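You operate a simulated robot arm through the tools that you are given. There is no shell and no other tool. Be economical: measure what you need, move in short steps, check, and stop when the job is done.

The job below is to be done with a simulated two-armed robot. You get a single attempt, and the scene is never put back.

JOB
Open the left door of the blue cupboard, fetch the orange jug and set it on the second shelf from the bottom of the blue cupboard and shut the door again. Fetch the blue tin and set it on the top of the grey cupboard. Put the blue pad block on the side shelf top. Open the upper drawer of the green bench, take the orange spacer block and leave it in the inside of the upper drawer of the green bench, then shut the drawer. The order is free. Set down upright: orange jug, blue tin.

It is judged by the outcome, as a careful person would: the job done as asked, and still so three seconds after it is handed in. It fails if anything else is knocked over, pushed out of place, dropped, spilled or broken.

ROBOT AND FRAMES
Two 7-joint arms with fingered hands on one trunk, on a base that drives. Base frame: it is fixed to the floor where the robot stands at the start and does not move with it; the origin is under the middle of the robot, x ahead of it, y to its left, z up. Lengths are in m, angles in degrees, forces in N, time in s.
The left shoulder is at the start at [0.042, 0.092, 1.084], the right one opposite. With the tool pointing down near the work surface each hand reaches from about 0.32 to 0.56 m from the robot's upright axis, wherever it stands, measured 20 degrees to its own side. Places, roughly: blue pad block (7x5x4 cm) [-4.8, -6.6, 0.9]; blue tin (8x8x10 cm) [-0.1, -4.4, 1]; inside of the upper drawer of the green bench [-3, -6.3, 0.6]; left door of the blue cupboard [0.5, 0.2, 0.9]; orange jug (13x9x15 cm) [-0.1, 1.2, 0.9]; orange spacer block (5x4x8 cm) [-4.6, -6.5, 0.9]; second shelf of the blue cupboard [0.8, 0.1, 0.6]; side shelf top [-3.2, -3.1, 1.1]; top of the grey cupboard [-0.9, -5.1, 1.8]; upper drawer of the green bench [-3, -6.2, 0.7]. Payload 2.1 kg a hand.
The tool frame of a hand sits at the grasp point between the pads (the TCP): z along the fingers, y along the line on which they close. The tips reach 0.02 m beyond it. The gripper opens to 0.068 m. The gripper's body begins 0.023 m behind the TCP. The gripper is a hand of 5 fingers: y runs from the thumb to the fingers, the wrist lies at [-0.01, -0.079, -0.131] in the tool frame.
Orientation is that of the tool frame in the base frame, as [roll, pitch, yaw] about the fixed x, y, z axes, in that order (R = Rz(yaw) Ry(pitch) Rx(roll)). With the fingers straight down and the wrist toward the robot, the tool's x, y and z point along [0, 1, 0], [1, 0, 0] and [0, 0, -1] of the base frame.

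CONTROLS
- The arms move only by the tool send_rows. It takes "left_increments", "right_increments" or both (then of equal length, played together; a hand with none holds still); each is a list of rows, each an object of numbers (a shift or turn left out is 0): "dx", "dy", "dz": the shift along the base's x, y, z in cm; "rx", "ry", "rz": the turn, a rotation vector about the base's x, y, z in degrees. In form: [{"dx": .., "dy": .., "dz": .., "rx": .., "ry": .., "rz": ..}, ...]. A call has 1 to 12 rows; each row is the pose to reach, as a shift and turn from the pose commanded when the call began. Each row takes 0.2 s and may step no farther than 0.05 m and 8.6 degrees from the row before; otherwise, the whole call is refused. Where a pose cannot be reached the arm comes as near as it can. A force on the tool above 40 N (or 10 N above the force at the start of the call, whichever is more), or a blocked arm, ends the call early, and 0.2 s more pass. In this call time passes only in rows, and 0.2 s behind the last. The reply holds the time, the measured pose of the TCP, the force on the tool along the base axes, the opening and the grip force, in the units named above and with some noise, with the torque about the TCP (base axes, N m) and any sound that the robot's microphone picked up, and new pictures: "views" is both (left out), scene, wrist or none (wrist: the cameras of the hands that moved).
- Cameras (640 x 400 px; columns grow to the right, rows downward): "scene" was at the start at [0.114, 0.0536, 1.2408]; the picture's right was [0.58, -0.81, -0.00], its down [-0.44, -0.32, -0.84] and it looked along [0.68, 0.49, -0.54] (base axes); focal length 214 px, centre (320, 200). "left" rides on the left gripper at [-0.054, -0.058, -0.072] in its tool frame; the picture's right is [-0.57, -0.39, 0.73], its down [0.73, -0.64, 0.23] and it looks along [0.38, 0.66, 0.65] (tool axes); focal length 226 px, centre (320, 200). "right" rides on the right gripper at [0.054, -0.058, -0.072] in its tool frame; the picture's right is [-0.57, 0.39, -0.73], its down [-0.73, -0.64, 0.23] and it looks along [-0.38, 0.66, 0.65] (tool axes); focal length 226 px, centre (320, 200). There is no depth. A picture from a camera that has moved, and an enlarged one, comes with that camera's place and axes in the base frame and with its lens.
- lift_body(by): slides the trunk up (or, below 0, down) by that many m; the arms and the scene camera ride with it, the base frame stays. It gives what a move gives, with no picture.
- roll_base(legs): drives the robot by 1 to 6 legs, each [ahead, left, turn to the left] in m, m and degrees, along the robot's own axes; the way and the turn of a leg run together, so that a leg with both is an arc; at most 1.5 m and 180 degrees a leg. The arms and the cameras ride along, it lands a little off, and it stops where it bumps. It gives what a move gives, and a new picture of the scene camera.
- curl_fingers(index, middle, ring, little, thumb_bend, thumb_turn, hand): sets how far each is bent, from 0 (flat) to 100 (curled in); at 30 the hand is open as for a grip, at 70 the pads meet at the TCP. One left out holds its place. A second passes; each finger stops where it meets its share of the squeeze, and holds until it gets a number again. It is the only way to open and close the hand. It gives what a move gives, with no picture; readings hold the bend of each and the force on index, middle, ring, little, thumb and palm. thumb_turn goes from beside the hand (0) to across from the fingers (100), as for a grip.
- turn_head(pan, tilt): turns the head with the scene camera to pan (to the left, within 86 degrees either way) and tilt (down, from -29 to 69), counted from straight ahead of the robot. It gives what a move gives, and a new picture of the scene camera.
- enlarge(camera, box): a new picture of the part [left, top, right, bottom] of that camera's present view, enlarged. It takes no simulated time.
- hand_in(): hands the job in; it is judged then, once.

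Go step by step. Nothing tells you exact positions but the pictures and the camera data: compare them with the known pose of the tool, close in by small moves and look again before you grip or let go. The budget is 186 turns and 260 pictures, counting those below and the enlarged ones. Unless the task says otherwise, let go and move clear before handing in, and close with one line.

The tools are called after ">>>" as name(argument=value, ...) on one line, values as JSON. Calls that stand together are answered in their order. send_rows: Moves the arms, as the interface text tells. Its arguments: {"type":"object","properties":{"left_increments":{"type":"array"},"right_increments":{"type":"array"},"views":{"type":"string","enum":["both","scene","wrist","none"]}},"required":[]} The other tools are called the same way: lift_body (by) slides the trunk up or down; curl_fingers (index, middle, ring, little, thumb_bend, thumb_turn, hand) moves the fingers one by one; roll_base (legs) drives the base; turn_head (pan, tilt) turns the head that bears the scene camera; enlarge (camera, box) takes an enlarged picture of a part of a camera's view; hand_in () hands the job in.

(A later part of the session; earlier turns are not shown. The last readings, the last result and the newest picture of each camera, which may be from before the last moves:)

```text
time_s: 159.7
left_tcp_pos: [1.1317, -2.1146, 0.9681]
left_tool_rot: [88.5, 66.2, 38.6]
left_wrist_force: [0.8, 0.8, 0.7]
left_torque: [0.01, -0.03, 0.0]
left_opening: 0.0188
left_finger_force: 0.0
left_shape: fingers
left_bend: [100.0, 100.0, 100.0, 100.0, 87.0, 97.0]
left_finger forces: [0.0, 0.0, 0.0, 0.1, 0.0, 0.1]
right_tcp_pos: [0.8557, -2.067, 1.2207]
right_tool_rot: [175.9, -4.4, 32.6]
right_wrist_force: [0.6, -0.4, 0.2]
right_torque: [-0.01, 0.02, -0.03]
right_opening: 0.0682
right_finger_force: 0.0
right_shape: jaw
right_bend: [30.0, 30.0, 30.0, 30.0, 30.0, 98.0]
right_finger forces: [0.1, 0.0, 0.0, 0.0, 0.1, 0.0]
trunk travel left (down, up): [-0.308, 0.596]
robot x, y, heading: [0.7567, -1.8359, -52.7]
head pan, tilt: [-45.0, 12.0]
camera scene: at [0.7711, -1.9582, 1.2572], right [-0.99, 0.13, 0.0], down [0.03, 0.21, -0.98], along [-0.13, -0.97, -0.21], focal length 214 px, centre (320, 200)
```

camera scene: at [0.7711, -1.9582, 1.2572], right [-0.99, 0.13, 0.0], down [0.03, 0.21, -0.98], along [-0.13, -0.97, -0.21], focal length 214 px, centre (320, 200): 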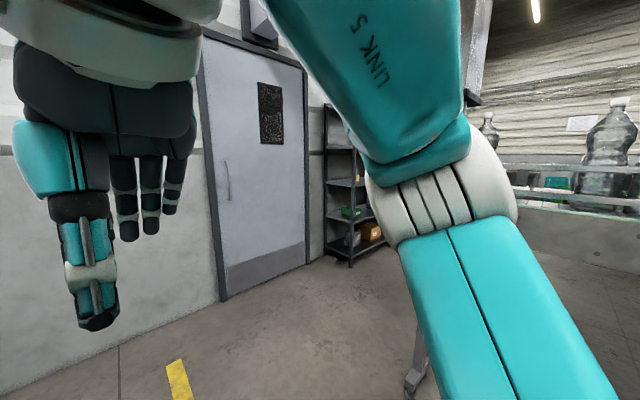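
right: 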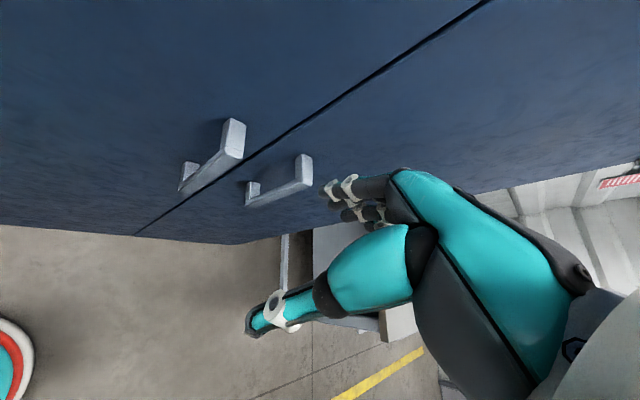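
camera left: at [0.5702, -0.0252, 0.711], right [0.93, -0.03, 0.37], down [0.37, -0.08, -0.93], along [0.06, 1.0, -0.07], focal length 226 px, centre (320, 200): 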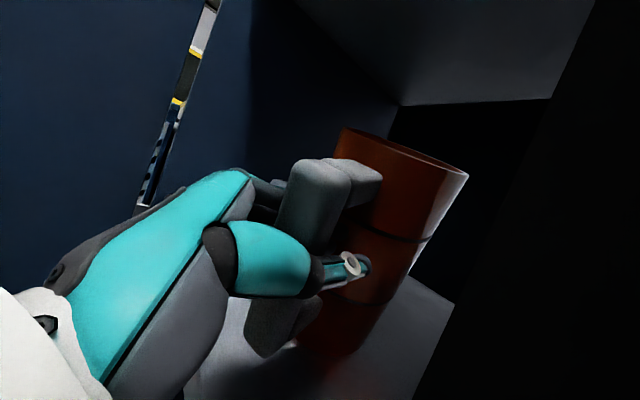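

My right arm blocks the view. I'll go on a little, turn further right and look again.

>>> roll_base(legs=[[0.45, 0, 0], [0, 0, -55]])

>>> turn_head(pan=15, tilt=10)

```text
time_s: 164.8
left_tcp_pos: [1.0189, -2.6538, 0.9685]
left_tool_rot: [88.4, 66.2, -15.7]
left_wrist_force: [-0.4, 0.0, -0.5]
left_torque: [0.02, 0.0, -0.02]
left_opening: 0.0188
left_finger_force: 0.1
left_shape: fingers
left_bend: [100.0, 100.0, 100.0, 100.0, 87.0, 97.0]
left_finger forces: [0.1, 0.0, 0.1, 0.1, 0.0, 0.0]
right_tcp_pos: [0.8969, -2.4026, 1.2194]
right_tool_rot: [175.8, -4.5, -21.6]
right_wrist_force: [-0.5, -0.5, -0.4]
right_torque: [0.01, -0.04, 0.01]
right_opening: 0.0679
right_finger_force: 0.1
right_shape: jaw
right_bend: [30.0, 30.0, 30.0, 30.0, 30.0, 98.0]
right_finger forces: [0.1, 0.1, 0.1, 0.0, 0.1, 0.0]
trunk travel left (down, up): [-0.308, 0.596]
robot x, y, heading: [1.025, -2.1845, -106.9]
head pan, tilt: [-45.0, 12.0]
camera scene: at [0.9345, -2.2685, 1.2572], right [-0.47, 0.88, 0.0], down [0.18, 0.1, -0.98], along [-0.86, -0.46, -0.21], focal length 214 px, centre (320, 200)
```

scene: 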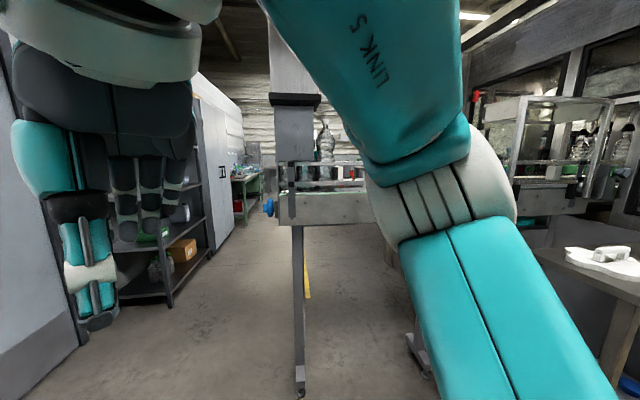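

```text
time_s: 166.1
left_tcp_pos: [1.0175, -2.6546, 0.9682]
left_tool_rot: [88.6, 66.2, -15.6]
left_wrist_force: [-0.7, 0.1, 0.4]
left_torque: [-0.02, -0.01, 0.0]
left_opening: 0.0191
left_finger_force: 0.1
left_shape: fingers
left_bend: [100.0, 100.0, 100.0, 100.0, 87.0, 97.0]
left_finger forces: [0.0, 0.1, 0.0, 0.0, 0.0, 0.1]
right_tcp_pos: [0.8968, -2.4041, 1.2215]
right_tool_rot: [175.9, -4.3, -21.6]
right_wrist_force: [-0.6, 0.8, -0.5]
right_torque: [0.0, -0.02, 0.04]
right_opening: 0.0681
right_finger_force: 0.0
right_shape: jaw
right_bend: [30.0, 30.0, 30.0, 30.0, 30.0, 98.0]
right_finger forces: [0.0, 0.1, 0.2, 0.0, 0.0, 0.1]
trunk travel left (down, up): [-0.308, 0.596]
robot x, y, heading: [1.0266, -2.1843, -106.9]
head pan, tilt: [15.0, 10.0]
camera scene: at [1.0135, -2.3176, 1.2604], right [-1.0, 0.03, 0.0], down [0.01, 0.17, -0.98], along [-0.03, -0.98, -0.17], focal length 214 px, centre (320, 200)
```

scene: 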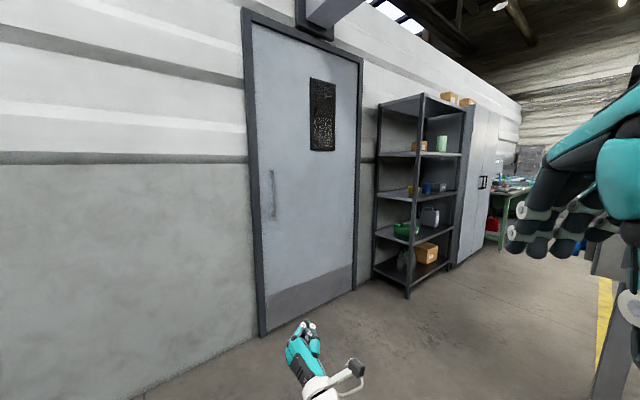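

I see a dark rack, then the grey cupboard (with boxes on top), then a green bench along the wall. The tin is probably in the rack; I'll enlarge.

>>> enlarge(camera="scene", box=[360, 80, 540, 300])

```text
1.82 times, centred on (450, 190) of scene
camera zoom: at [1.0135, -2.3176, 1.2604], right [-1.0, 0.03, 0.0], down [0.01, 0.17, -0.98], along [-0.03, -0.98, -0.17], focal length 390 px, centre (84, 218)
```

zoom: 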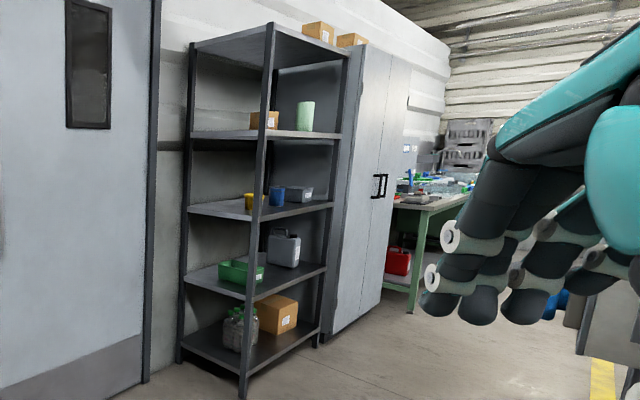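

The blue tin is on the rack's middle shelf near the front at about (-0.10, -4.40, 1.0). I'll go along the lane between rack and conveyor, facing along it.

>>> roll_base(legs=[[0.4, 0.363, 0], [0, 0, -37], [1.0, 0, 0]])

>>> turn_head(pan=5, tilt=15)

```text
time_s: 175.7
left_tcp_pos: [0.1704, -3.6039, 0.9687]
left_tool_rot: [88.4, 66.2, -53.6]
left_wrist_force: [0.3, 0.2, -0.1]
left_torque: [0.0, -0.01, 0.02]
left_opening: 0.0186
left_finger_force: 0.1
left_shape: fingers
left_bend: [100.0, 100.0, 100.0, 100.0, 87.0, 97.0]
left_finger forces: [0.0, 0.0, 0.0, 0.0, 0.0, 0.0]
right_tcp_pos: [0.2285, -3.3293, 1.2208]
right_tool_rot: [176.0, -4.4, -59.6]
right_wrist_force: [-1.2, 0.3, -0.7]
right_torque: [-0.02, -0.01, 0.01]
right_opening: 0.0679
right_finger_force: 0.1
right_shape: jaw
right_bend: [30.0, 30.0, 30.0, 30.0, 30.0, 98.0]
right_finger forces: [0.0, 0.0, 0.1, 0.0, 0.1, 0.0]
trunk travel left (down, up): [-0.308, 0.596]
robot x, y, heading: [0.4661, -3.2414, -144.9]
head pan, tilt: [15.0, 10.0]
camera scene: at [0.3734, -3.3337, 1.2604], right [-0.77, 0.64, 0.0], down [0.11, 0.13, -0.98], along [-0.63, -0.76, -0.17], focal length 214 px, centre (320, 200)
```

scene: 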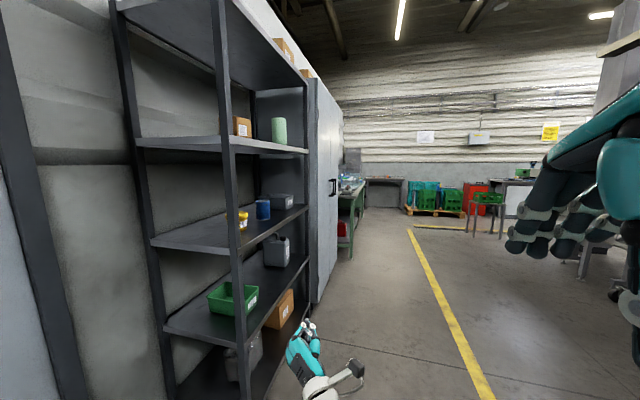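

```text
time_s: 176.4
left_tcp_pos: [0.1702, -3.6018, 0.9696]
left_tool_rot: [88.6, 66.2, -53.6]
left_wrist_force: [-0.4, 0.0, 0.3]
left_torque: [0.02, 0.0, 0.01]
left_opening: 0.0188
left_finger_force: 0.1
left_shape: fingers
left_bend: [100.0, 100.0, 100.0, 100.0, 87.0, 97.0]
left_finger forces: [0.1, 0.1, 0.1, 0.1, 0.0, 0.0]
right_tcp_pos: [0.2291, -3.3293, 1.2209]
right_tool_rot: [175.9, -4.4, -59.6]
right_wrist_force: [-1.4, 0.5, -0.2]
right_torque: [-0.02, 0.0, -0.03]
right_opening: 0.0681
right_finger_force: 0.1
right_shape: jaw
right_bend: [30.0, 30.0, 30.0, 30.0, 30.0, 98.0]
right_finger forces: [0.0, 0.1, 0.1, 0.0, 0.1, 0.1]
trunk travel left (down, up): [-0.308, 0.596]
robot x, y, heading: [0.4657, -3.2382, -144.9]
head pan, tilt: [5.0, 15.0]
camera scene: at [0.3617, -3.3225, 1.2523], right [-0.64, 0.77, 0.0], down [0.2, 0.17, -0.97], along [-0.74, -0.62, -0.26], focal length 214 px, centre (320, 200)
```

scene: 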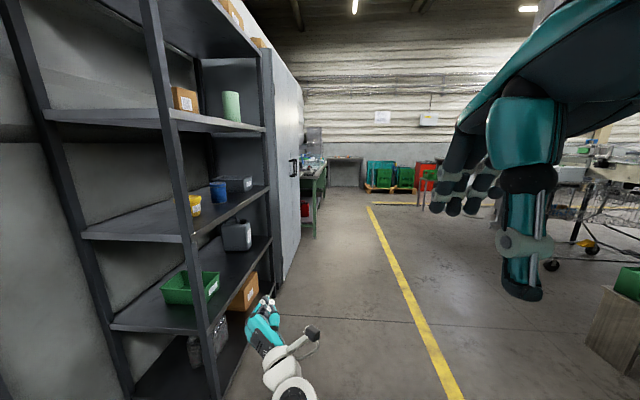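

The tin stands between a yellow pot (left) and a grey box (right, behind). I'll drive alongside, keep a little away from the rack, and turn to face it.

>>> roll_base(legs=[[1.25, -0.12, 0], [0, 0, 91]])

>>> turn_head(pan=8, tilt=20)

```text
time_s: 186.7
left_tcp_pos: [-0.2633, -4.1471, 0.9681]
left_tool_rot: [88.5, 66.1, 37.9]
left_wrist_force: [0.6, -0.4, 0.6]
left_torque: [0.01, 0.0, 0.04]
left_opening: 0.0189
left_finger_force: 0.0
left_shape: fingers
left_bend: [100.0, 100.0, 100.0, 100.0, 87.0, 97.0]
left_finger forces: [0.0, 0.1, 0.0, 0.1, 0.0, 0.0]
right_tcp_pos: [-0.5384, -4.0962, 1.2192]
right_tool_rot: [175.9, -4.5, 31.8]
right_wrist_force: [-0.1, 0.0, -0.1]
right_torque: [0.01, 0.0, 0.02]
right_opening: 0.0677
right_finger_force: 0.1
right_shape: jaw
right_bend: [30.0, 30.0, 30.0, 30.0, 30.0, 98.0]
right_finger forces: [0.1, 0.0, 0.1, 0.1, 0.0, 0.0]
trunk travel left (down, up): [-0.308, 0.596]
robot x, y, heading: [-0.6311, -3.8648, -53.5]
head pan, tilt: [5.0, 15.0]
camera scene: at [-0.5453, -3.9635, 1.2523], right [-0.75, -0.66, 0.0], down [-0.17, 0.19, -0.97], along [0.64, -0.72, -0.26], focal length 214 px, centre (320, 200)
```

scene: 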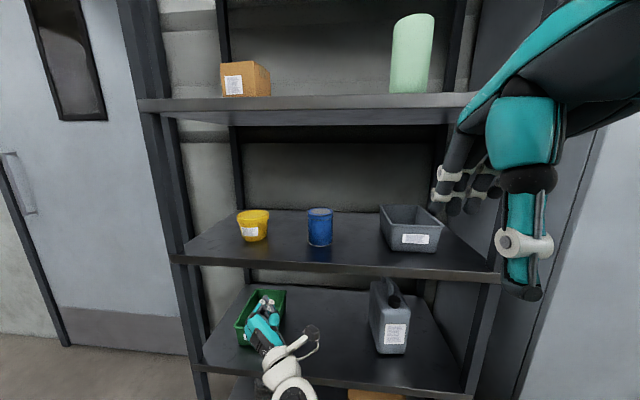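

```text
time_s: 187.3
left_tcp_pos: [-0.2635, -4.1474, 0.9687]
left_tool_rot: [88.6, 66.2, 37.8]
left_wrist_force: [-0.3, 0.0, 0.2]
left_torque: [0.03, 0.01, 0.0]
left_opening: 0.0185
left_finger_force: 0.1
left_shape: fingers
left_bend: [100.0, 100.0, 100.0, 100.0, 87.0, 97.0]
left_finger forces: [0.0, 0.0, 0.0, 0.0, 0.1, 0.0]
right_tcp_pos: [-0.5377, -4.0951, 1.2204]
right_tool_rot: [175.8, -4.3, 31.9]
right_wrist_force: [-0.2, -0.3, 0.8]
right_torque: [0.01, 0.01, -0.01]
right_opening: 0.0679
right_finger_force: 0.1
right_shape: jaw
right_bend: [30.0, 30.0, 30.0, 30.0, 30.0, 98.0]
right_finger forces: [0.0, 0.0, 0.0, 0.0, 0.1, 0.0]
trunk travel left (down, up): [-0.308, 0.596]
robot x, y, heading: [-0.6368, -3.8653, -53.5]
head pan, tilt: [8.0, 20.0]
camera scene: at [-0.5419, -3.96, 1.2442], right [-0.71, -0.7, 0.0], down [-0.24, 0.24, -0.94], along [0.66, -0.67, -0.34], focal length 214 px, centre (320, 200)
```

scene: 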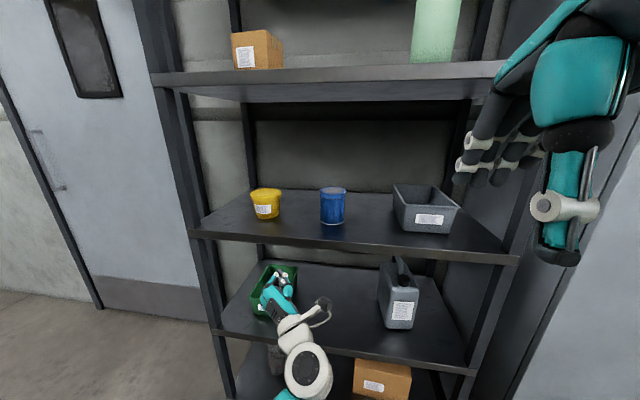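

The tin is about 28 cm ahead and 6 cm right of the hand, 11 cm behind the shelf's front edge. I'll raise the trunk and bring the arm down relative to it (so the forearm clears the shelf edge), rolling the hand level and opening it wide.

>>> lift_body(by=0.25)

>>> curl_fingers(hand="left", index=8, middle=8, ring=8, little=8, thumb_bend=8)

>>> send_rows(left_increments=[{"dz": -4, "rx": -1.2, "ry": 5.1}, {"dz": -8, "rx": -2.4, "ry": 10.1}, {"dz": -12, "rx": -3.6, "ry": 15.2}, {"dz": -16, "rx": -4.8, "ry": 20.2}, {"dz": -20, "rx": -6, "ry": 25.3}], views="both")

```text
time_s: 189.9
left_tcp_pos: [-0.2637, -4.1472, 1.2188]
left_tool_rot: [88.4, 66.1, 37.5]
left_wrist_force: [-0.2, -0.2, -0.2]
left_torque: [-0.03, -0.01, 0.01]
left_opening: 0.0188
left_finger_force: 0.1
left_shape: fingers
left_bend: [100.0, 100.0, 100.0, 100.0, 87.0, 97.0]
left_finger forces: [0.0, 0.0, 0.0, 0.1, 0.0, 0.0]
right_tcp_pos: [-0.5372, -4.0963, 1.4703]
right_tool_rot: [175.9, -4.4, 31.8]
right_wrist_force: [0.3, -0.4, -0.1]
right_torque: [0.0, 0.03, 0.01]
right_opening: 0.0679
right_finger_force: 0.1
right_shape: jaw
right_bend: [30.0, 30.0, 30.0, 30.0, 30.0, 98.0]
right_finger forces: [0.0, 0.0, 0.0, 0.0, 0.0, 0.0]
trunk travel left (down, up): [-0.558, 0.346]
robot x, y, heading: [-0.635, -3.8606, -53.5]
head pan, tilt: [8.0, 20.0]
```

```text
time_s: 190.9
left_tcp_pos: [-0.2643, -4.1471, 1.2182]
left_tool_rot: [88.5, 66.2, 37.9]
left_wrist_force: [0.0, 1.0, -0.2]
left_torque: [-0.02, -0.01, 0.01]
left_opening: 0.093
left_finger_force: 0.1
left_shape: fingers
left_bend: [8.0, 8.0, 8.0, 8.0, 9.0, 98.0]
left_finger forces: [0.1, 0.1, 0.0, 0.0, 0.0, 0.0]
right_tcp_pos: [-0.536, -4.0958, 1.4707]
right_tool_rot: [175.9, -4.5, 31.8]
right_wrist_force: [0.8, -0.5, -1.0]
right_torque: [0.0, -0.01, 0.02]
right_opening: 0.0681
right_finger_force: 0.1
right_shape: jaw
right_bend: [30.0, 30.0, 30.0, 30.0, 30.0, 98.0]
right_finger forces: [0.1, 0.0, 0.0, 0.1, 0.1, 0.0]
trunk travel left (down, up): [-0.558, 0.346]
robot x, y, heading: [-0.6374, -3.8584, -53.6]
head pan, tilt: [8.0, 20.0]
```

```text
time_s: 192.1
left_tcp_pos: [-0.2713, -4.0764, 1.0692]
left_tool_rot: [144.3, 78.6, 92.1]
left_wrist_force: [-0.6, 1.1, 0.2]
left_torque: [0.03, 0.02, 0.01]
left_opening: 0.0929
left_finger_force: 0.0
left_shape: fingers
left_bend: [8.0, 8.0, 8.0, 8.0, 8.0, 98.0]
left_finger forces: [0.0, 0.0, 0.0, 0.0, 0.1, 0.0]
left hand out of reach, approached as far as the arm can: row 3, 4, 5
right_tcp_pos: [-0.5388, -4.0939, 1.4703]
right_tool_rot: [175.7, -4.4, 31.8]
right_wrist_force: [-0.8, -0.2, 0.2]
right_torque: [-0.02, -0.01, 0.02]
right_opening: 0.0682
right_finger_force: 0.1
right_shape: jaw
right_bend: [30.0, 30.0, 30.0, 30.0, 30.0, 98.0]
right_finger forces: [0.1, 0.0, 0.0, 0.0, 0.1, 0.0]
trunk travel left (down, up): [-0.558, 0.346]
robot x, y, heading: [-0.6339, -3.8665, -53.3]
head pan, tilt: [8.0, 20.0]
camera scene: at [-0.5576, -3.9387, 1.4956], right [-0.71, -0.7, 0.0], down [-0.24, 0.24, -0.94], along [0.66, -0.67, -0.34], focal length 214 px, centre (320, 200)
camera left: at [-0.3596, -4.0657, 1.1293], right [0.14, -0.91, 0.39], down [-0.37, -0.42, -0.83], along [0.92, -0.03, -0.4], focal length 226 px, centre (320, 200)
```

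scene: 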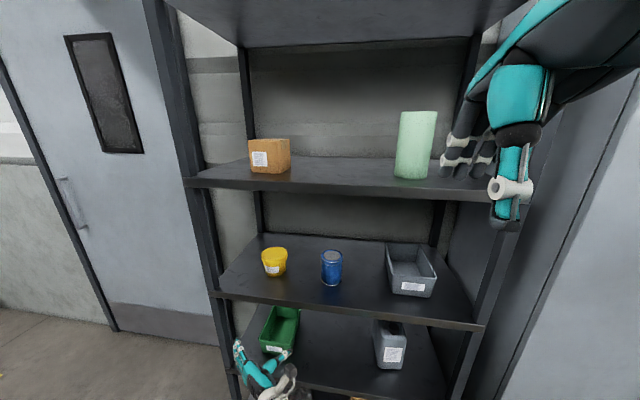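
left: 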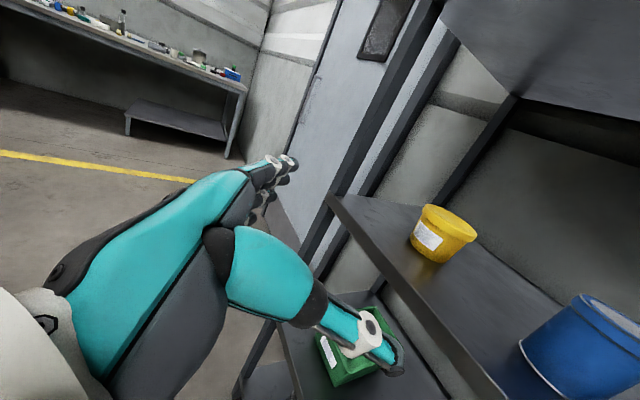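

The arm settled a bit higher and further back than asked, but level. I'll lower the trunk to tin height, shift right, and move part of the way in.

>>> lift_body(by=-0.06)

>>> roll_base(legs=[[0.1, -0.095, 0]])

>>> send_rows(left_increments=[{"dx": 1.8, "dy": -2.4}, {"dx": 3.5, "dy": -4.8}, {"dx": 5.3, "dy": -7.3}], views="both")

```text
time_s: 193.1
left_tcp_pos: [-0.2787, -4.0805, 1.0036]
left_tool_rot: [150.4, 78.5, 97.8]
left_wrist_force: [0.2, -1.0, -0.2]
left_torque: [-0.01, 0.01, 0.0]
left_opening: 0.0931
left_finger_force: 0.1
left_shape: fingers
left_bend: [8.0, 8.0, 8.0, 8.0, 8.0, 98.0]
left_finger forces: [0.0, 0.1, 0.1, 0.1, 0.1, 0.1]
right_tcp_pos: [-0.5383, -4.0957, 1.4103]
right_tool_rot: [175.9, -4.3, 31.8]
right_wrist_force: [0.8, 0.6, -0.6]
right_torque: [-0.02, -0.03, 0.01]
right_opening: 0.068
right_finger_force: 0.0
right_shape: jaw
right_bend: [30.0, 30.0, 30.0, 30.0, 30.0, 98.0]
right_finger forces: [0.0, 0.0, 0.1, 0.0, 0.1, 0.1]
trunk travel left (down, up): [-0.498, 0.406]
robot x, y, heading: [-0.634, -3.8594, -53.6]
head pan, tilt: [8.0, 20.0]
```

```text
time_s: 194.4
left_tcp_pos: [-0.2946, -4.218, 1.0024]
left_tool_rot: [150.2, 78.5, 97.7]
left_wrist_force: [-0.8, 0.3, 0.1]
left_torque: [0.0, 0.04, 0.02]
left_opening: 0.093
left_finger_force: 0.0
left_shape: fingers
left_bend: [8.0, 8.0, 8.0, 8.0, 8.0, 98.0]
left_finger forces: [0.0, 0.0, 0.0, 0.0, 0.0, 0.0]
right_tcp_pos: [-0.5557, -4.2328, 1.4102]
right_tool_rot: [175.9, -4.5, 31.9]
right_wrist_force: [0.0, -0.4, -0.1]
right_torque: [0.0, -0.02, -0.02]
right_opening: 0.068
right_finger_force: 0.0
right_shape: jaw
right_bend: [30.0, 30.0, 30.0, 30.0, 30.0, 98.0]
right_finger forces: [0.1, 0.1, 0.1, 0.0, 0.1, 0.0]
trunk travel left (down, up): [-0.498, 0.406]
robot x, y, heading: [-0.6496, -3.9984, -53.7]
head pan, tilt: [8.0, 20.0]
camera scene: at [-0.573, -4.0799, 1.4353], right [-0.71, -0.7, 0.0], down [-0.24, 0.24, -0.94], along [0.66, -0.67, -0.34], focal length 214 px, centre (320, 200)
```

scene: 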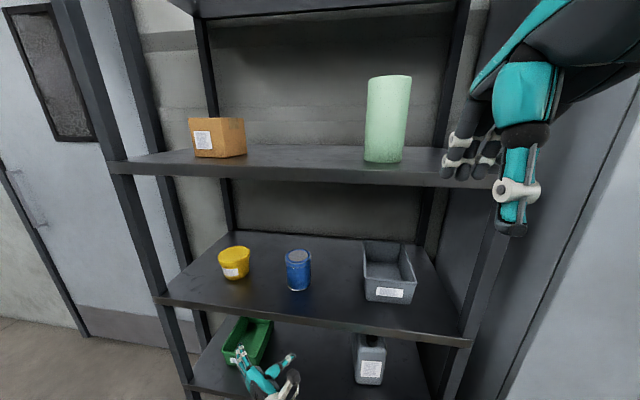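

```text
time_s: 195.2
left_tcp_pos: [-0.2769, -4.241, 1.0037]
left_tool_rot: [150.3, 78.7, 97.7]
left_wrist_force: [-0.8, 0.3, 0.1]
left_torque: [0.03, -0.03, 0.01]
left_opening: 0.0931
left_finger_force: 0.1
left_shape: fingers
left_bend: [8.0, 8.0, 8.0, 8.0, 8.0, 98.0]
left_finger forces: [0.1, 0.0, 0.0, 0.0, 0.0, 0.0]
left hand out of reach, approached as far as the arm can: row 2, 3
right_tcp_pos: [-0.5564, -4.232, 1.4105]
right_tool_rot: [175.9, -4.3, 31.8]
right_wrist_force: [0.2, 0.7, -0.3]
right_torque: [0.01, -0.03, -0.02]
right_opening: 0.0679
right_finger_force: 0.0
right_shape: jaw
right_bend: [30.0, 30.0, 30.0, 30.0, 30.0, 98.0]
right_finger forces: [0.0, 0.0, 0.0, 0.0, 0.0, 0.0]
trunk travel left (down, up): [-0.498, 0.406]
robot x, y, heading: [-0.6546, -4.0002, -53.6]
head pan, tilt: [8.0, 20.0]
camera scene: at [-0.573, -4.079, 1.4353], right [-0.71, -0.7, 0.0], down [-0.24, 0.24, -0.94], along [0.66, -0.67, -0.34], focal length 214 px, centre (320, 200)
camera left: at [-0.3655, -4.2303, 1.0648], right [0.15, -0.91, 0.39], down [-0.39, -0.42, -0.82], along [0.91, -0.03, -0.42], focal length 226 px, centre (320, 200)
```

scene: 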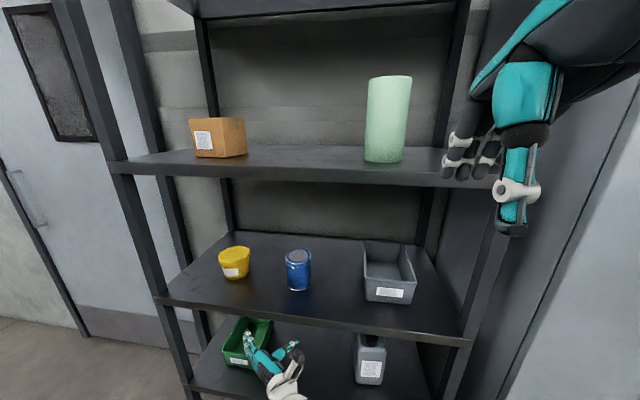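
left: 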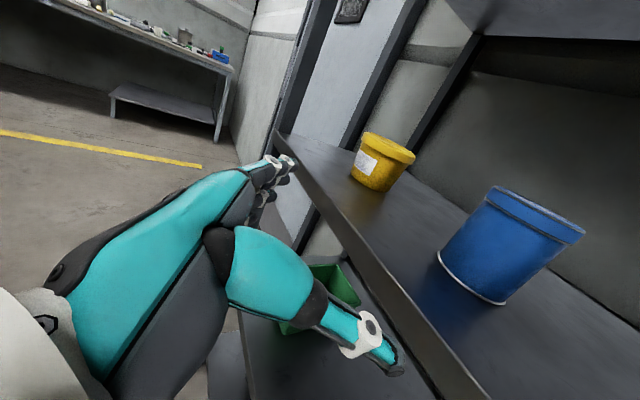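

The arm can't reach further in this low, flat posture. I'll instead pitch the hand down about 35–40° (palm above the tin's front), raising the arm relative to the trunk, which shortens the reach needed.

>>> send_rows(left_increments=[{"dz": 2.6, "rx": 5.6, "ry": 4.2}, {"dz": 5.2, "rx": 11.3, "ry": 8.3}, {"dz": 7.8, "rx": 16.9, "ry": 12.5}, {"dz": 10.4, "rx": 22.5, "ry": 16.6}, {"dz": 13, "rx": 28.2, "ry": 20.8}], views="none")

>>> lift_body(by=-0.08)

>>> enlarge(camera="left", box=[0, 0, 640, 400])

>>> enlarge(camera="scene", box=[0, 0, 640, 400])

```text
time_s: 196.4
left_tcp_pos: [-0.276, -4.2406, 1.1323]
left_tool_rot: [173.2, 44.4, 118.9]
left_wrist_force: [0.0, 0.0, 0.8]
left_torque: [-0.01, 0.01, 0.03]
left_opening: 0.093
left_finger_force: 0.1
left_shape: fingers
left_bend: [8.0, 8.0, 8.0, 8.0, 8.0, 98.0]
left_finger forces: [0.0, 0.1, 0.1, 0.0, 0.0, 0.0]
right_tcp_pos: [-0.5561, -4.2319, 1.4099]
right_tool_rot: [176.0, -4.4, 31.7]
right_wrist_force: [0.1, -0.5, 1.2]
right_torque: [-0.02, 0.0, 0.04]
right_opening: 0.0678
right_finger_force: 0.1
right_shape: jaw
right_bend: [30.0, 30.0, 30.0, 30.0, 30.0, 98.0]
right_finger forces: [0.0, 0.1, 0.1, 0.1, 0.0, 0.0]
trunk travel left (down, up): [-0.498, 0.406]
robot x, y, heading: [-0.6521, -3.9979, -53.4]
head pan, tilt: [8.0, 20.0]
```

```text
time_s: 197.6
left_tcp_pos: [-0.2742, -4.2399, 1.0519]
left_tool_rot: [172.9, 44.6, 118.6]
left_wrist_force: [0.1, -0.1, 0.2]
left_torque: [-0.03, -0.02, -0.03]
left_opening: 0.0928
left_finger_force: 0.1
left_shape: fingers
left_bend: [8.0, 8.0, 8.0, 8.0, 8.0, 98.0]
left_finger forces: [0.0, 0.0, 0.0, 0.0, 0.1, 0.0]
right_tcp_pos: [-0.5545, -4.231, 1.3303]
right_tool_rot: [175.9, -4.3, 31.9]
right_wrist_force: [-0.3, 0.1, -0.2]
right_torque: [0.0, 0.0, -0.02]
right_opening: 0.0678
right_finger_force: 0.0
right_shape: jaw
right_bend: [30.0, 30.0, 30.0, 30.0, 30.0, 98.0]
right_finger forces: [0.1, 0.1, 0.0, 0.1, 0.0, 0.0]
trunk travel left (down, up): [-0.418, 0.486]
robot x, y, heading: [-0.6549, -3.9983, -53.7]
head pan, tilt: [8.0, 20.0]
```

```text
1.00 times, centred on (320, 200) of left (not enlarged: the box is as wide or as high as the picture)
camera zoom: at [-0.3361, -4.2666, 1.1375], right [0.19, -0.97, -0.15], down [-0.68, -0.02, -0.73], along [0.71, 0.24, -0.66], focal length 226 px, centre (320, 200)
```

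zoom: 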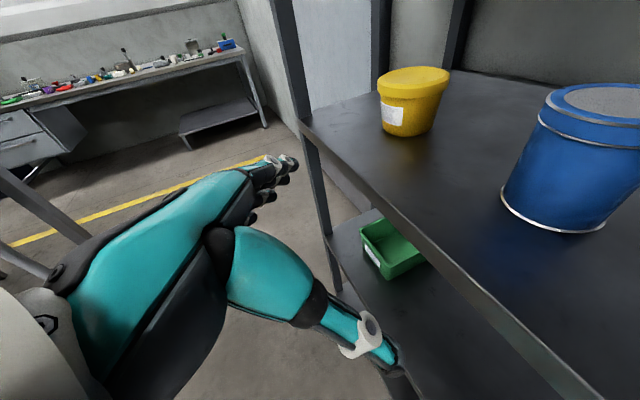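

```text
1.00 times, centred on (320, 200) of scene (not enlarged: the box is as wide or as high as the picture)
camera zoom: at [-0.5687, -4.0849, 1.355], right [-0.71, -0.7, 0.0], down [-0.24, 0.24, -0.94], along [0.66, -0.67, -0.34], focal length 214 px, centre (320, 200)
```

zoom: 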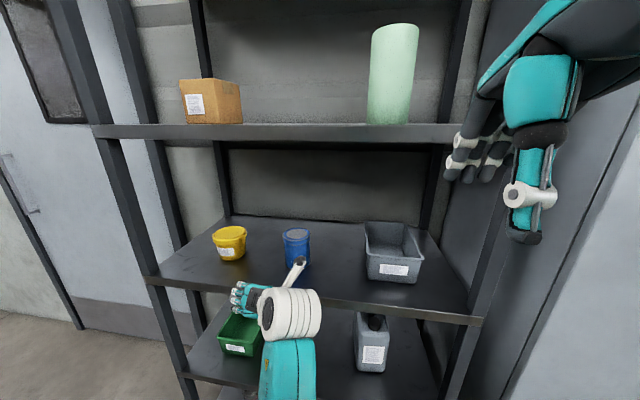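

The palm would touch the tin before the fingers are deep enough, so a top-down grasp suits better, and the right hand already points down. I'll fold the left hand back and use the right hand; first retract the left while pitching it down.

>>> send_rows(left_increments=[{"dx": -1.2, "dy": 1.6, "rx": 5.4, "ry": 4}, {"dx": -2.4, "dy": 3.2, "rx": 10.8, "ry": 7.9}, {"dx": -3.6, "dy": 4.8, "rx": 16.2, "ry": 11.9}, {"dx": -4.8, "dy": 6.4, "rx": 21.5, "ry": 15.8}, {"dx": -6, "dy": 8, "rx": 26.9, "ry": 19.8}, {"dx": -7.1, "dy": 9.7, "rx": 32.3, "ry": 23.7}], views="none")

>>> lift_body(by=-0.22)

>>> curl_fingers(hand="right", index=6, middle=6, ring=6, little=6, thumb_bend=6)

>>> send_rows(right_increments=[{"dx": 2, "dy": -3.8, "rx": 0.7, "ry": 0.7}, {"dx": 4, "dy": -7.6, "rx": 1.4, "ry": 1.4}, {"dx": 6, "dy": -11.4, "rx": 2, "ry": 2}, {"dx": 8, "dy": -15.2, "rx": 2.7, "ry": 2.7}, {"dx": 10, "dy": -19, "rx": 3.4, "ry": 3.4}], views="both")

```text
time_s: 199.0
left_tcp_pos: [-0.3238, -4.1376, 1.0358]
left_tool_rot: [177.5, 4.6, 120.9]
left_wrist_force: [-0.6, 0.2, -0.9]
left_torque: [-0.01, 0.03, -0.02]
left_opening: 0.0929
left_finger_force: 0.1
left_shape: fingers
left_bend: [8.0, 8.0, 8.0, 8.0, 8.0, 98.0]
left_finger forces: [0.1, 0.0, 0.0, 0.1, 0.0, 0.1]
left hand out of reach, approached as far as the arm can: row 5, 6
right_tcp_pos: [-0.5569, -4.2322, 1.3303]
right_tool_rot: [175.8, -4.4, 31.9]
right_wrist_force: [0.0, -0.3, -0.5]
right_torque: [-0.02, 0.03, -0.03]
right_opening: 0.068
right_finger_force: 0.1
right_shape: jaw
right_bend: [30.0, 30.0, 30.0, 30.0, 30.0, 98.0]
right_finger forces: [0.0, 0.0, 0.0, 0.0, 0.0, 0.0]
trunk travel left (down, up): [-0.418, 0.486]
robot x, y, heading: [-0.655, -3.9951, -53.7]
head pan, tilt: [8.0, 20.0]
```

```text
time_s: 201.3
left_tcp_pos: [-0.3186, -4.1444, 0.7866]
left_tool_rot: [178.2, -0.5, 121.0]
left_wrist_force: [0.4, -0.6, 0.0]
left_torque: [0.0, 0.01, 0.0]
left_opening: 0.0929
left_finger_force: 0.0
left_shape: fingers
left_bend: [8.0, 8.0, 8.0, 8.0, 8.0, 98.0]
left_finger forces: [0.0, 0.0, 0.1, 0.1, 0.0, 0.0]
right_tcp_pos: [-0.5549, -4.2315, 1.1095]
right_tool_rot: [175.9, -4.4, 31.8]
right_wrist_force: [0.3, -0.5, 0.1]
right_torque: [0.0, -0.01, 0.03]
right_opening: 0.0679
right_finger_force: 0.0
right_shape: jaw
right_bend: [30.0, 30.0, 30.0, 30.0, 30.0, 98.0]
right_finger forces: [0.0, 0.0, 0.0, 0.1, 0.1, 0.1]
trunk travel left (down, up): [-0.198, 0.706]
robot x, y, heading: [-0.6512, -3.9945, -53.4]
head pan, tilt: [8.0, 20.0]
```

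```text
time_s: 202.3
left_tcp_pos: [-0.3197, -4.1444, 0.7875]
left_tool_rot: [178.2, -0.6, 121.0]
left_wrist_force: [0.2, 0.8, -0.2]
left_torque: [0.01, 0.0, -0.02]
left_opening: 0.0931
left_finger_force: 0.0
left_shape: fingers
left_bend: [8.0, 8.0, 8.0, 8.0, 8.0, 98.0]
left_finger forces: [0.1, 0.0, 0.0, 0.0, 0.1, 0.0]
right_tcp_pos: [-0.5567, -4.2323, 1.111]
right_tool_rot: [175.9, -4.3, 31.8]
right_wrist_force: [0.0, -0.4, 0.0]
right_torque: [0.01, -0.01, 0.01]
right_opening: 0.0947
right_finger_force: 0.1
right_shape: fingers
right_bend: [6.0, 6.0, 6.0, 6.0, 7.0, 98.0]
right_finger forces: [0.0, 0.1, 0.1, 0.1, 0.0, 0.0]
trunk travel left (down, up): [-0.198, 0.706]
robot x, y, heading: [-0.6517, -3.9987, -53.6]
head pan, tilt: [8.0, 20.0]
```

```text
time_s: 203.6
left_tcp_pos: [-0.3196, -4.1446, 0.7867]
left_tool_rot: [178.1, -0.7, 120.9]
left_wrist_force: [1.1, -0.5, 0.2]
left_torque: [0.0, -0.02, 0.0]
left_opening: 0.0927
left_finger_force: 0.1
left_shape: fingers
left_bend: [8.0, 8.0, 8.0, 8.0, 8.0, 98.0]
left_finger forces: [0.0, 0.0, 0.0, 0.0, 0.0, 0.0]
right_tcp_pos: [-0.4641, -4.4149, 1.1084]
right_tool_rot: [-179.8, -3.2, 31.6]
right_wrist_force: [0.0, -1.1, -0.6]
right_torque: [0.0, -0.03, 0.0]
right_opening: 0.095
right_finger_force: 0.1
right_shape: fingers
right_bend: [6.0, 6.0, 6.0, 6.0, 6.0, 98.0]
right_finger forces: [0.0, 0.0, 0.0, 0.0, 0.0, 0.0]
right hand out of reach, approached as far as the arm can: row 5
trunk travel left (down, up): [-0.198, 0.706]
robot x, y, heading: [-0.6536, -3.9969, -53.5]
head pan, tilt: [8.0, 20.0]
camera scene: at [-0.5489, -4.1135, 1.1328], right [-0.71, -0.7, 0.0], down [-0.24, 0.25, -0.94], along [0.66, -0.67, -0.34], focal length 214 px, centre (320, 200)
camera right: at [-0.4507, -4.3386, 1.1854], right [-0.31, -0.65, 0.69], down [-0.95, 0.17, -0.27], along [0.06, -0.74, -0.67], focal length 226 px, centre (320, 200)
```

scene: 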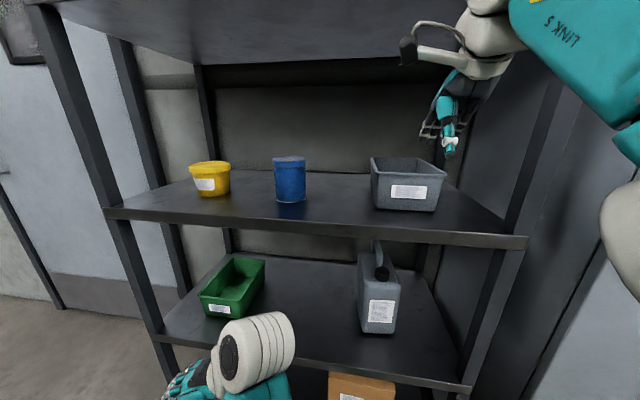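
right: 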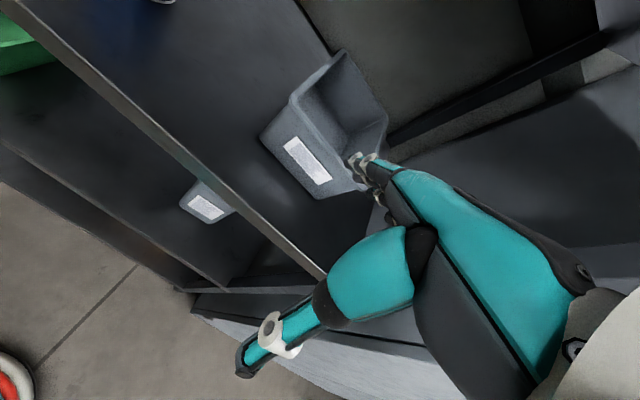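

The right arm reaches well from above. The left hand would meet the rack when I drive closer, so I'll swing it out to the left first, then move over in front of the tin.

>>> send_rows(left_increments=[{"dx": 3.6, "dy": 3.2, "dz": 1}, {"dx": 7.2, "dy": 6.4, "dz": 2}, {"dx": 10.8, "dy": 9.6, "dz": 3}, {"dx": 14.4, "dy": 12.8, "dz": 4}, {"dx": 18, "dy": 16, "dz": 5}], views="none")

>>> roll_base(legs=[[0, 0.266, 0], [0.1, 0, 0]])

>>> enlarge(camera="right", box=[0, 0, 640, 400])

```text
time_s: 204.8
left_tcp_pos: [-0.1379, -3.9852, 0.8378]
left_tool_rot: [178.4, -0.6, 120.7]
left_wrist_force: [-0.4, -0.2, 1.0]
left_torque: [0.02, 0.01, 0.0]
left_opening: 0.0927
left_finger_force: 0.1
left_shape: fingers
left_bend: [8.0, 8.0, 8.0, 8.0, 8.0, 98.0]
left_finger forces: [0.0, 0.0, 0.0, 0.0, 0.1, 0.1]
right_tcp_pos: [-0.4614, -4.4127, 1.11]
right_tool_rot: [-179.6, -3.4, 31.5]
right_wrist_force: [0.1, -1.0, 0.4]
right_torque: [0.01, 0.01, 0.02]
right_opening: 0.0949
right_finger_force: 0.2
right_shape: fingers
right_bend: [6.0, 6.0, 6.0, 6.0, 6.0, 98.0]
right_finger forces: [0.0, 0.0, 0.0, 0.1, 0.1, 0.0]
trunk travel left (down, up): [-0.198, 0.706]
robot x, y, heading: [-0.6514, -3.999, -53.6]
head pan, tilt: [8.0, 20.0]
```

```text
time_s: 207.4
left_tcp_pos: [0.1383, -3.902, 0.8378]
left_tool_rot: [178.4, -0.6, 121.0]
left_wrist_force: [-0.6, -1.2, 0.1]
left_torque: [0.0, 0.02, -0.01]
left_opening: 0.0928
left_finger_force: 0.1
left_shape: fingers
left_bend: [8.0, 8.0, 8.0, 8.0, 8.0, 98.0]
left_finger forces: [0.0, 0.0, 0.0, 0.0, 0.0, 0.0]
right_tcp_pos: [-0.1824, -4.3326, 1.1082]
right_tool_rot: [-179.7, -3.3, 31.8]
right_wrist_force: [-0.2, 0.2, -0.3]
right_torque: [-0.03, 0.02, -0.01]
right_opening: 0.0947
right_finger_force: 0.1
right_shape: fingers
right_bend: [6.0, 6.0, 6.0, 6.0, 6.0, 98.0]
right_finger forces: [0.0, 0.2, 0.0, 0.0, 0.1, 0.0]
trunk travel left (down, up): [-0.198, 0.706]
robot x, y, heading: [-0.3724, -3.9169, -53.3]
head pan, tilt: [8.0, 20.0]
camera scene: at [-0.2696, -4.0319, 1.1328], right [-0.71, -0.7, 0.0], down [-0.24, 0.24, -0.94], along [0.66, -0.67, -0.34], focal length 214 px, centre (320, 200)
```

scene: 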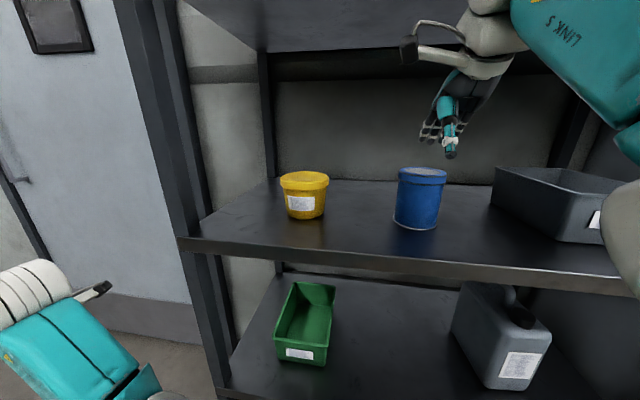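

```text
1.00 times, centred on (320, 200) of right (not enlarged: the box is as wide or as high as the picture)
camera zoom: at [-0.1708, -4.2568, 1.1858], right [-0.31, -0.65, 0.69], down [-0.95, 0.17, -0.27], along [0.06, -0.74, -0.67], focal length 226 px, centre (320, 200)
```

zoom: 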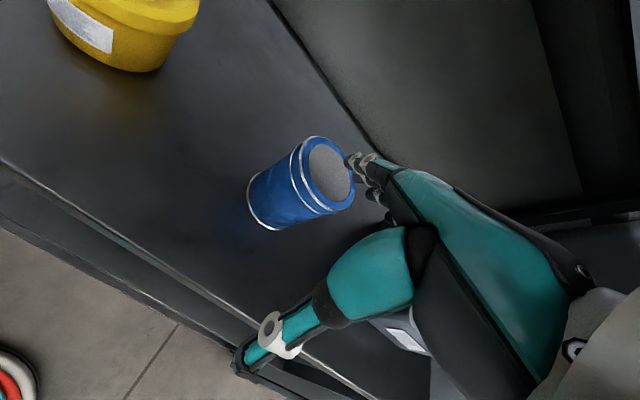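

Both cameras agree: tin centre at (-0.129, -4.447), top at z≈1.04. The right hand is 12 cm short and 2.4 cm too far left; I'll roll in.

>>> roll_base(legs=[[0.12, -0.024, 0]])

>>> enlarge(camera="right", box=[0, 0, 640, 400])

```text
time_s: 208.7
left_tcp_pos: [0.1916, -4.0135, 0.8376]
left_tool_rot: [178.5, -0.6, 121.0]
left_wrist_force: [0.5, -0.5, 0.3]
left_torque: [0.03, 0.02, 0.02]
left_opening: 0.0931
left_finger_force: 0.0
left_shape: fingers
left_bend: [8.0, 8.0, 8.0, 8.0, 8.0, 98.0]
left_finger forces: [0.0, 0.0, 0.0, 0.1, 0.1, 0.1]
right_tcp_pos: [-0.1321, -4.4418, 1.1096]
right_tool_rot: [-179.6, -3.4, 31.8]
right_wrist_force: [0.2, -0.1, 0.3]
right_torque: [0.02, 0.0, 0.0]
right_opening: 0.0949
right_finger_force: 0.1
right_shape: fingers
right_bend: [6.0, 6.0, 6.0, 6.0, 6.0, 98.0]
right_finger forces: [0.1, 0.1, 0.1, 0.0, 0.0, 0.0]
trunk travel left (down, up): [-0.198, 0.706]
robot x, y, heading: [-0.3224, -4.0258, -53.3]
head pan, tilt: [8.0, 20.0]
camera scene: at [-0.2181, -4.1417, 1.1328], right [-0.71, -0.7, 0.0], down [-0.24, 0.24, -0.94], along [0.66, -0.67, -0.34], focal length 214 px, centre (320, 200)
```

scene: 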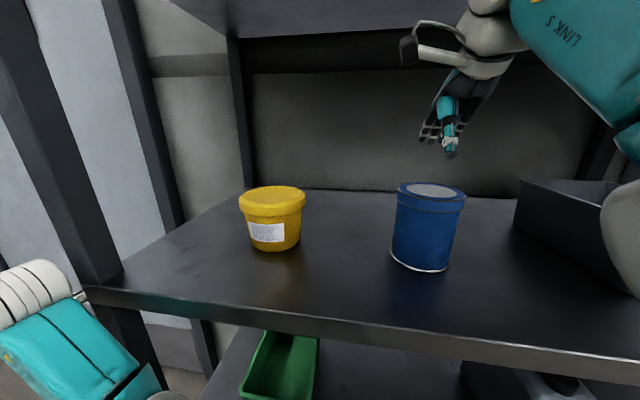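

```text
1.00 times, centred on (320, 200) of right (not enlarged: the box is as wide or as high as the picture)
camera zoom: at [-0.1196, -4.3667, 1.1858], right [-0.31, -0.65, 0.69], down [-0.95, 0.17, -0.27], along [0.06, -0.74, -0.67], focal length 226 px, centre (320, 200)
```

zoom: 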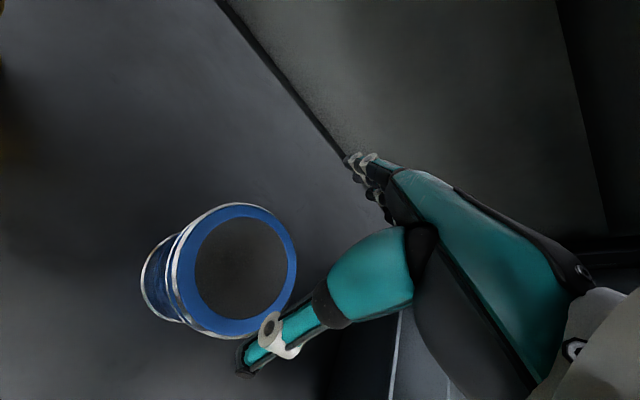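

The hand is centred over the tin within a few millimetres. I'll open fully and lower partway, then look.

>>> curl_fingers(hand="right", index=0, middle=0, ring=0, little=0, thumb_bend=0)

>>> lift_body(by=-0.035)

>>> enlarge(camera="right", box=[100, 100, 480, 400])

>>> enlarge(camera="scene", box=[340, 60, 540, 280])

```text
time_s: 209.7
left_tcp_pos: [0.1907, -4.0124, 0.837]
left_tool_rot: [178.5, -0.7, 121.0]
left_wrist_force: [-0.1, 0.2, 0.8]
left_torque: [0.01, 0.04, -0.01]
left_opening: 0.093
left_finger_force: 0.0
left_shape: fingers
left_bend: [8.0, 8.0, 8.0, 8.0, 8.0, 98.0]
left_finger forces: [0.1, 0.0, 0.1, 0.0, 0.1, 0.0]
right_tcp_pos: [-0.1312, -4.4408, 1.1097]
right_tool_rot: [-179.7, -3.3, 31.6]
right_wrist_force: [0.0, -0.5, -0.3]
right_torque: [-0.01, -0.01, -0.03]
right_opening: 0.1008
right_finger_force: 0.0
right_shape: fingers
right_bend: [0.0, 0.0, 0.0, 0.0, 0.0, 98.0]
right_finger forces: [0.0, 0.0, 0.0, 0.0, 0.0, 0.0]
trunk travel left (down, up): [-0.198, 0.706]
robot x, y, heading: [-0.3229, -4.0267, -53.6]
head pan, tilt: [8.0, 20.0]
```

```text
time_s: 210.4
left_tcp_pos: [0.1912, -4.0116, 0.803]
left_tool_rot: [178.4, -0.6, 120.9]
left_wrist_force: [-0.2, 0.3, -0.4]
left_torque: [-0.02, 0.01, 0.03]
left_opening: 0.0931
left_finger_force: 0.1
left_shape: fingers
left_bend: [8.0, 8.0, 8.0, 8.0, 8.0, 98.0]
left_finger forces: [0.0, 0.0, 0.0, 0.0, 0.0, 0.0]
right_tcp_pos: [-0.1321, -4.4419, 1.0738]
right_tool_rot: [-179.7, -3.4, 31.7]
right_wrist_force: [0.6, 0.0, -0.7]
right_torque: [0.0, -0.01, 0.0]
right_opening: 0.1008
right_finger_force: 0.2
right_shape: fingers
right_bend: [0.0, 0.0, 0.0, 0.0, 0.0, 98.0]
right_finger forces: [0.1, 0.0, 0.0, 0.0, 0.0, 0.0]
trunk travel left (down, up): [-0.163, 0.741]
robot x, y, heading: [-0.3223, -4.0268, -53.4]
head pan, tilt: [8.0, 20.0]
```

```text
1.33 times, centred on (290, 250) of right
camera zoom: at [-0.1196, -4.3667, 1.1508], right [-0.31, -0.65, 0.69], down [-0.95, 0.17, -0.27], along [0.06, -0.74, -0.67], focal length 301 px, centre (360, 133)
```

zoom: 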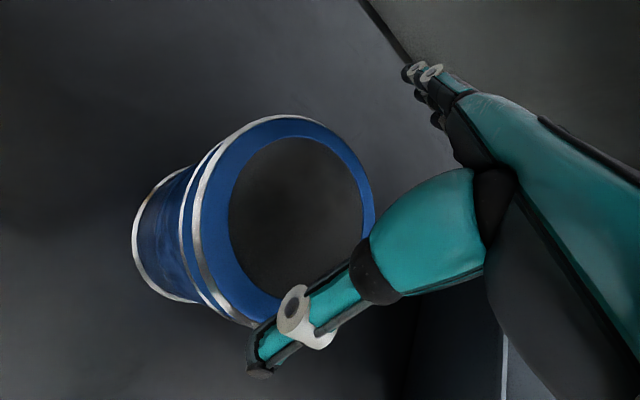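

```text
1.82 times, centred on (440, 170) of scene
camera zoom: at [-0.2135, -4.1479, 1.0971], right [-0.71, -0.7, 0.0], down [-0.24, 0.24, -0.94], along [0.66, -0.67, -0.34], focal length 390 px, centre (102, 254)
```

zoom: 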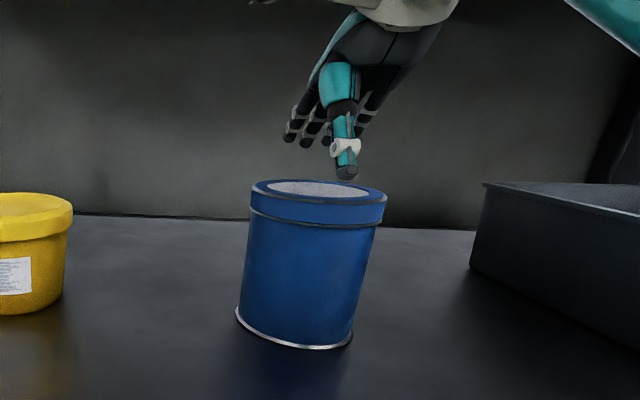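

The hand is about 1 cm too far forward. I'll correct by the arm and lower a bit more.

>>> send_rows(right_increments=[{"dx": -0.6, "dy": 0.8}], views="none")

>>> lift_body(by=-0.018)

>>> enlarge(camera="right", box=[100, 100, 480, 400])

>>> enlarge(camera="scene", box=[340, 60, 540, 280])

```text
time_s: 210.8
left_tcp_pos: [0.1907, -4.0128, 0.8034]
left_tool_rot: [178.4, -0.7, 121.0]
left_wrist_force: [0.0, 0.3, -0.1]
left_torque: [0.01, -0.02, 0.01]
left_opening: 0.093
left_finger_force: 0.1
left_shape: fingers
left_bend: [8.0, 8.0, 8.0, 8.0, 8.0, 98.0]
left_finger forces: [0.1, 0.0, 0.0, 0.1, 0.1, 0.1]
right_tcp_pos: [-0.1381, -4.4335, 1.0744]
right_tool_rot: [-179.7, -3.3, 31.7]
right_wrist_force: [0.8, -1.1, 0.8]
right_torque: [0.04, 0.02, 0.01]
right_opening: 0.1007
right_finger_force: 0.0
right_shape: fingers
right_bend: [0.0, 0.0, 0.0, 0.0, 0.0, 98.0]
right_finger forces: [0.0, 0.0, 0.0, 0.0, 0.0, 0.1]
trunk travel left (down, up): [-0.163, 0.741]
robot x, y, heading: [-0.3221, -4.0285, -53.3]
head pan, tilt: [8.0, 20.0]
```

```text
time_s: 211.5
left_tcp_pos: [0.19, -4.0131, 0.7835]
left_tool_rot: [178.4, -0.6, 121.0]
left_wrist_force: [-0.2, 0.0, 0.2]
left_torque: [0.02, -0.04, 0.02]
left_opening: 0.0929
left_finger_force: 0.0
left_shape: fingers
left_bend: [8.0, 8.0, 8.0, 8.0, 8.0, 98.0]
left_finger forces: [0.0, 0.0, 0.1, 0.0, 0.1, 0.0]
right_tcp_pos: [-0.1364, -4.4327, 1.0562]
right_tool_rot: [-179.7, -3.3, 31.6]
right_wrist_force: [-0.3, -0.2, -0.6]
right_torque: [0.01, 0.01, 0.01]
right_opening: 0.1008
right_finger_force: 0.0
right_shape: fingers
right_bend: [0.0, 0.0, 0.0, 0.0, 0.0, 98.0]
right_finger forces: [0.1, 0.1, 0.0, 0.1, 0.0, 0.0]
trunk travel left (down, up): [-0.145, 0.759]
robot x, y, heading: [-0.3205, -4.0276, -53.3]
head pan, tilt: [8.0, 20.0]
```

```text
1.33 times, centred on (290, 250) of right
camera zoom: at [-0.1256, -4.3587, 1.1327], right [-0.31, -0.65, 0.69], down [-0.95, 0.17, -0.27], along [0.06, -0.74, -0.67], focal length 301 px, centre (360, 133)
```

zoom: 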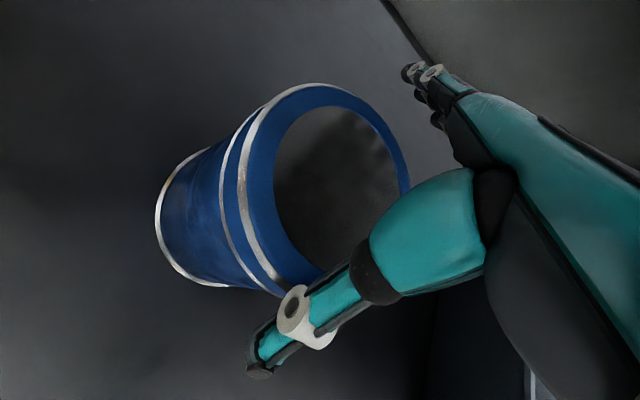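

```text
1.82 times, centred on (440, 170) of scene
camera zoom: at [-0.211, -4.1513, 1.0787], right [-0.71, -0.7, 0.0], down [-0.24, 0.24, -0.94], along [0.66, -0.67, -0.34], focal length 390 px, centre (102, 254)
```

zoom: 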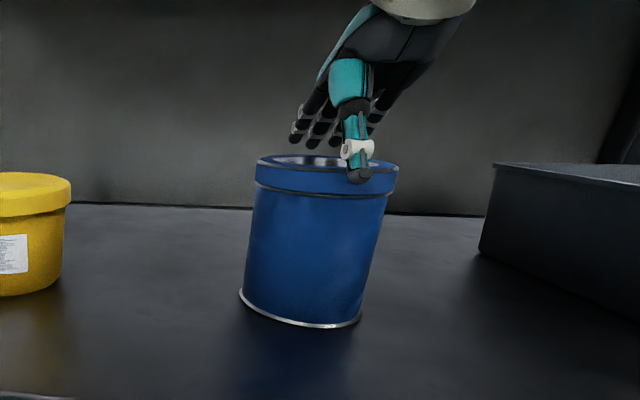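

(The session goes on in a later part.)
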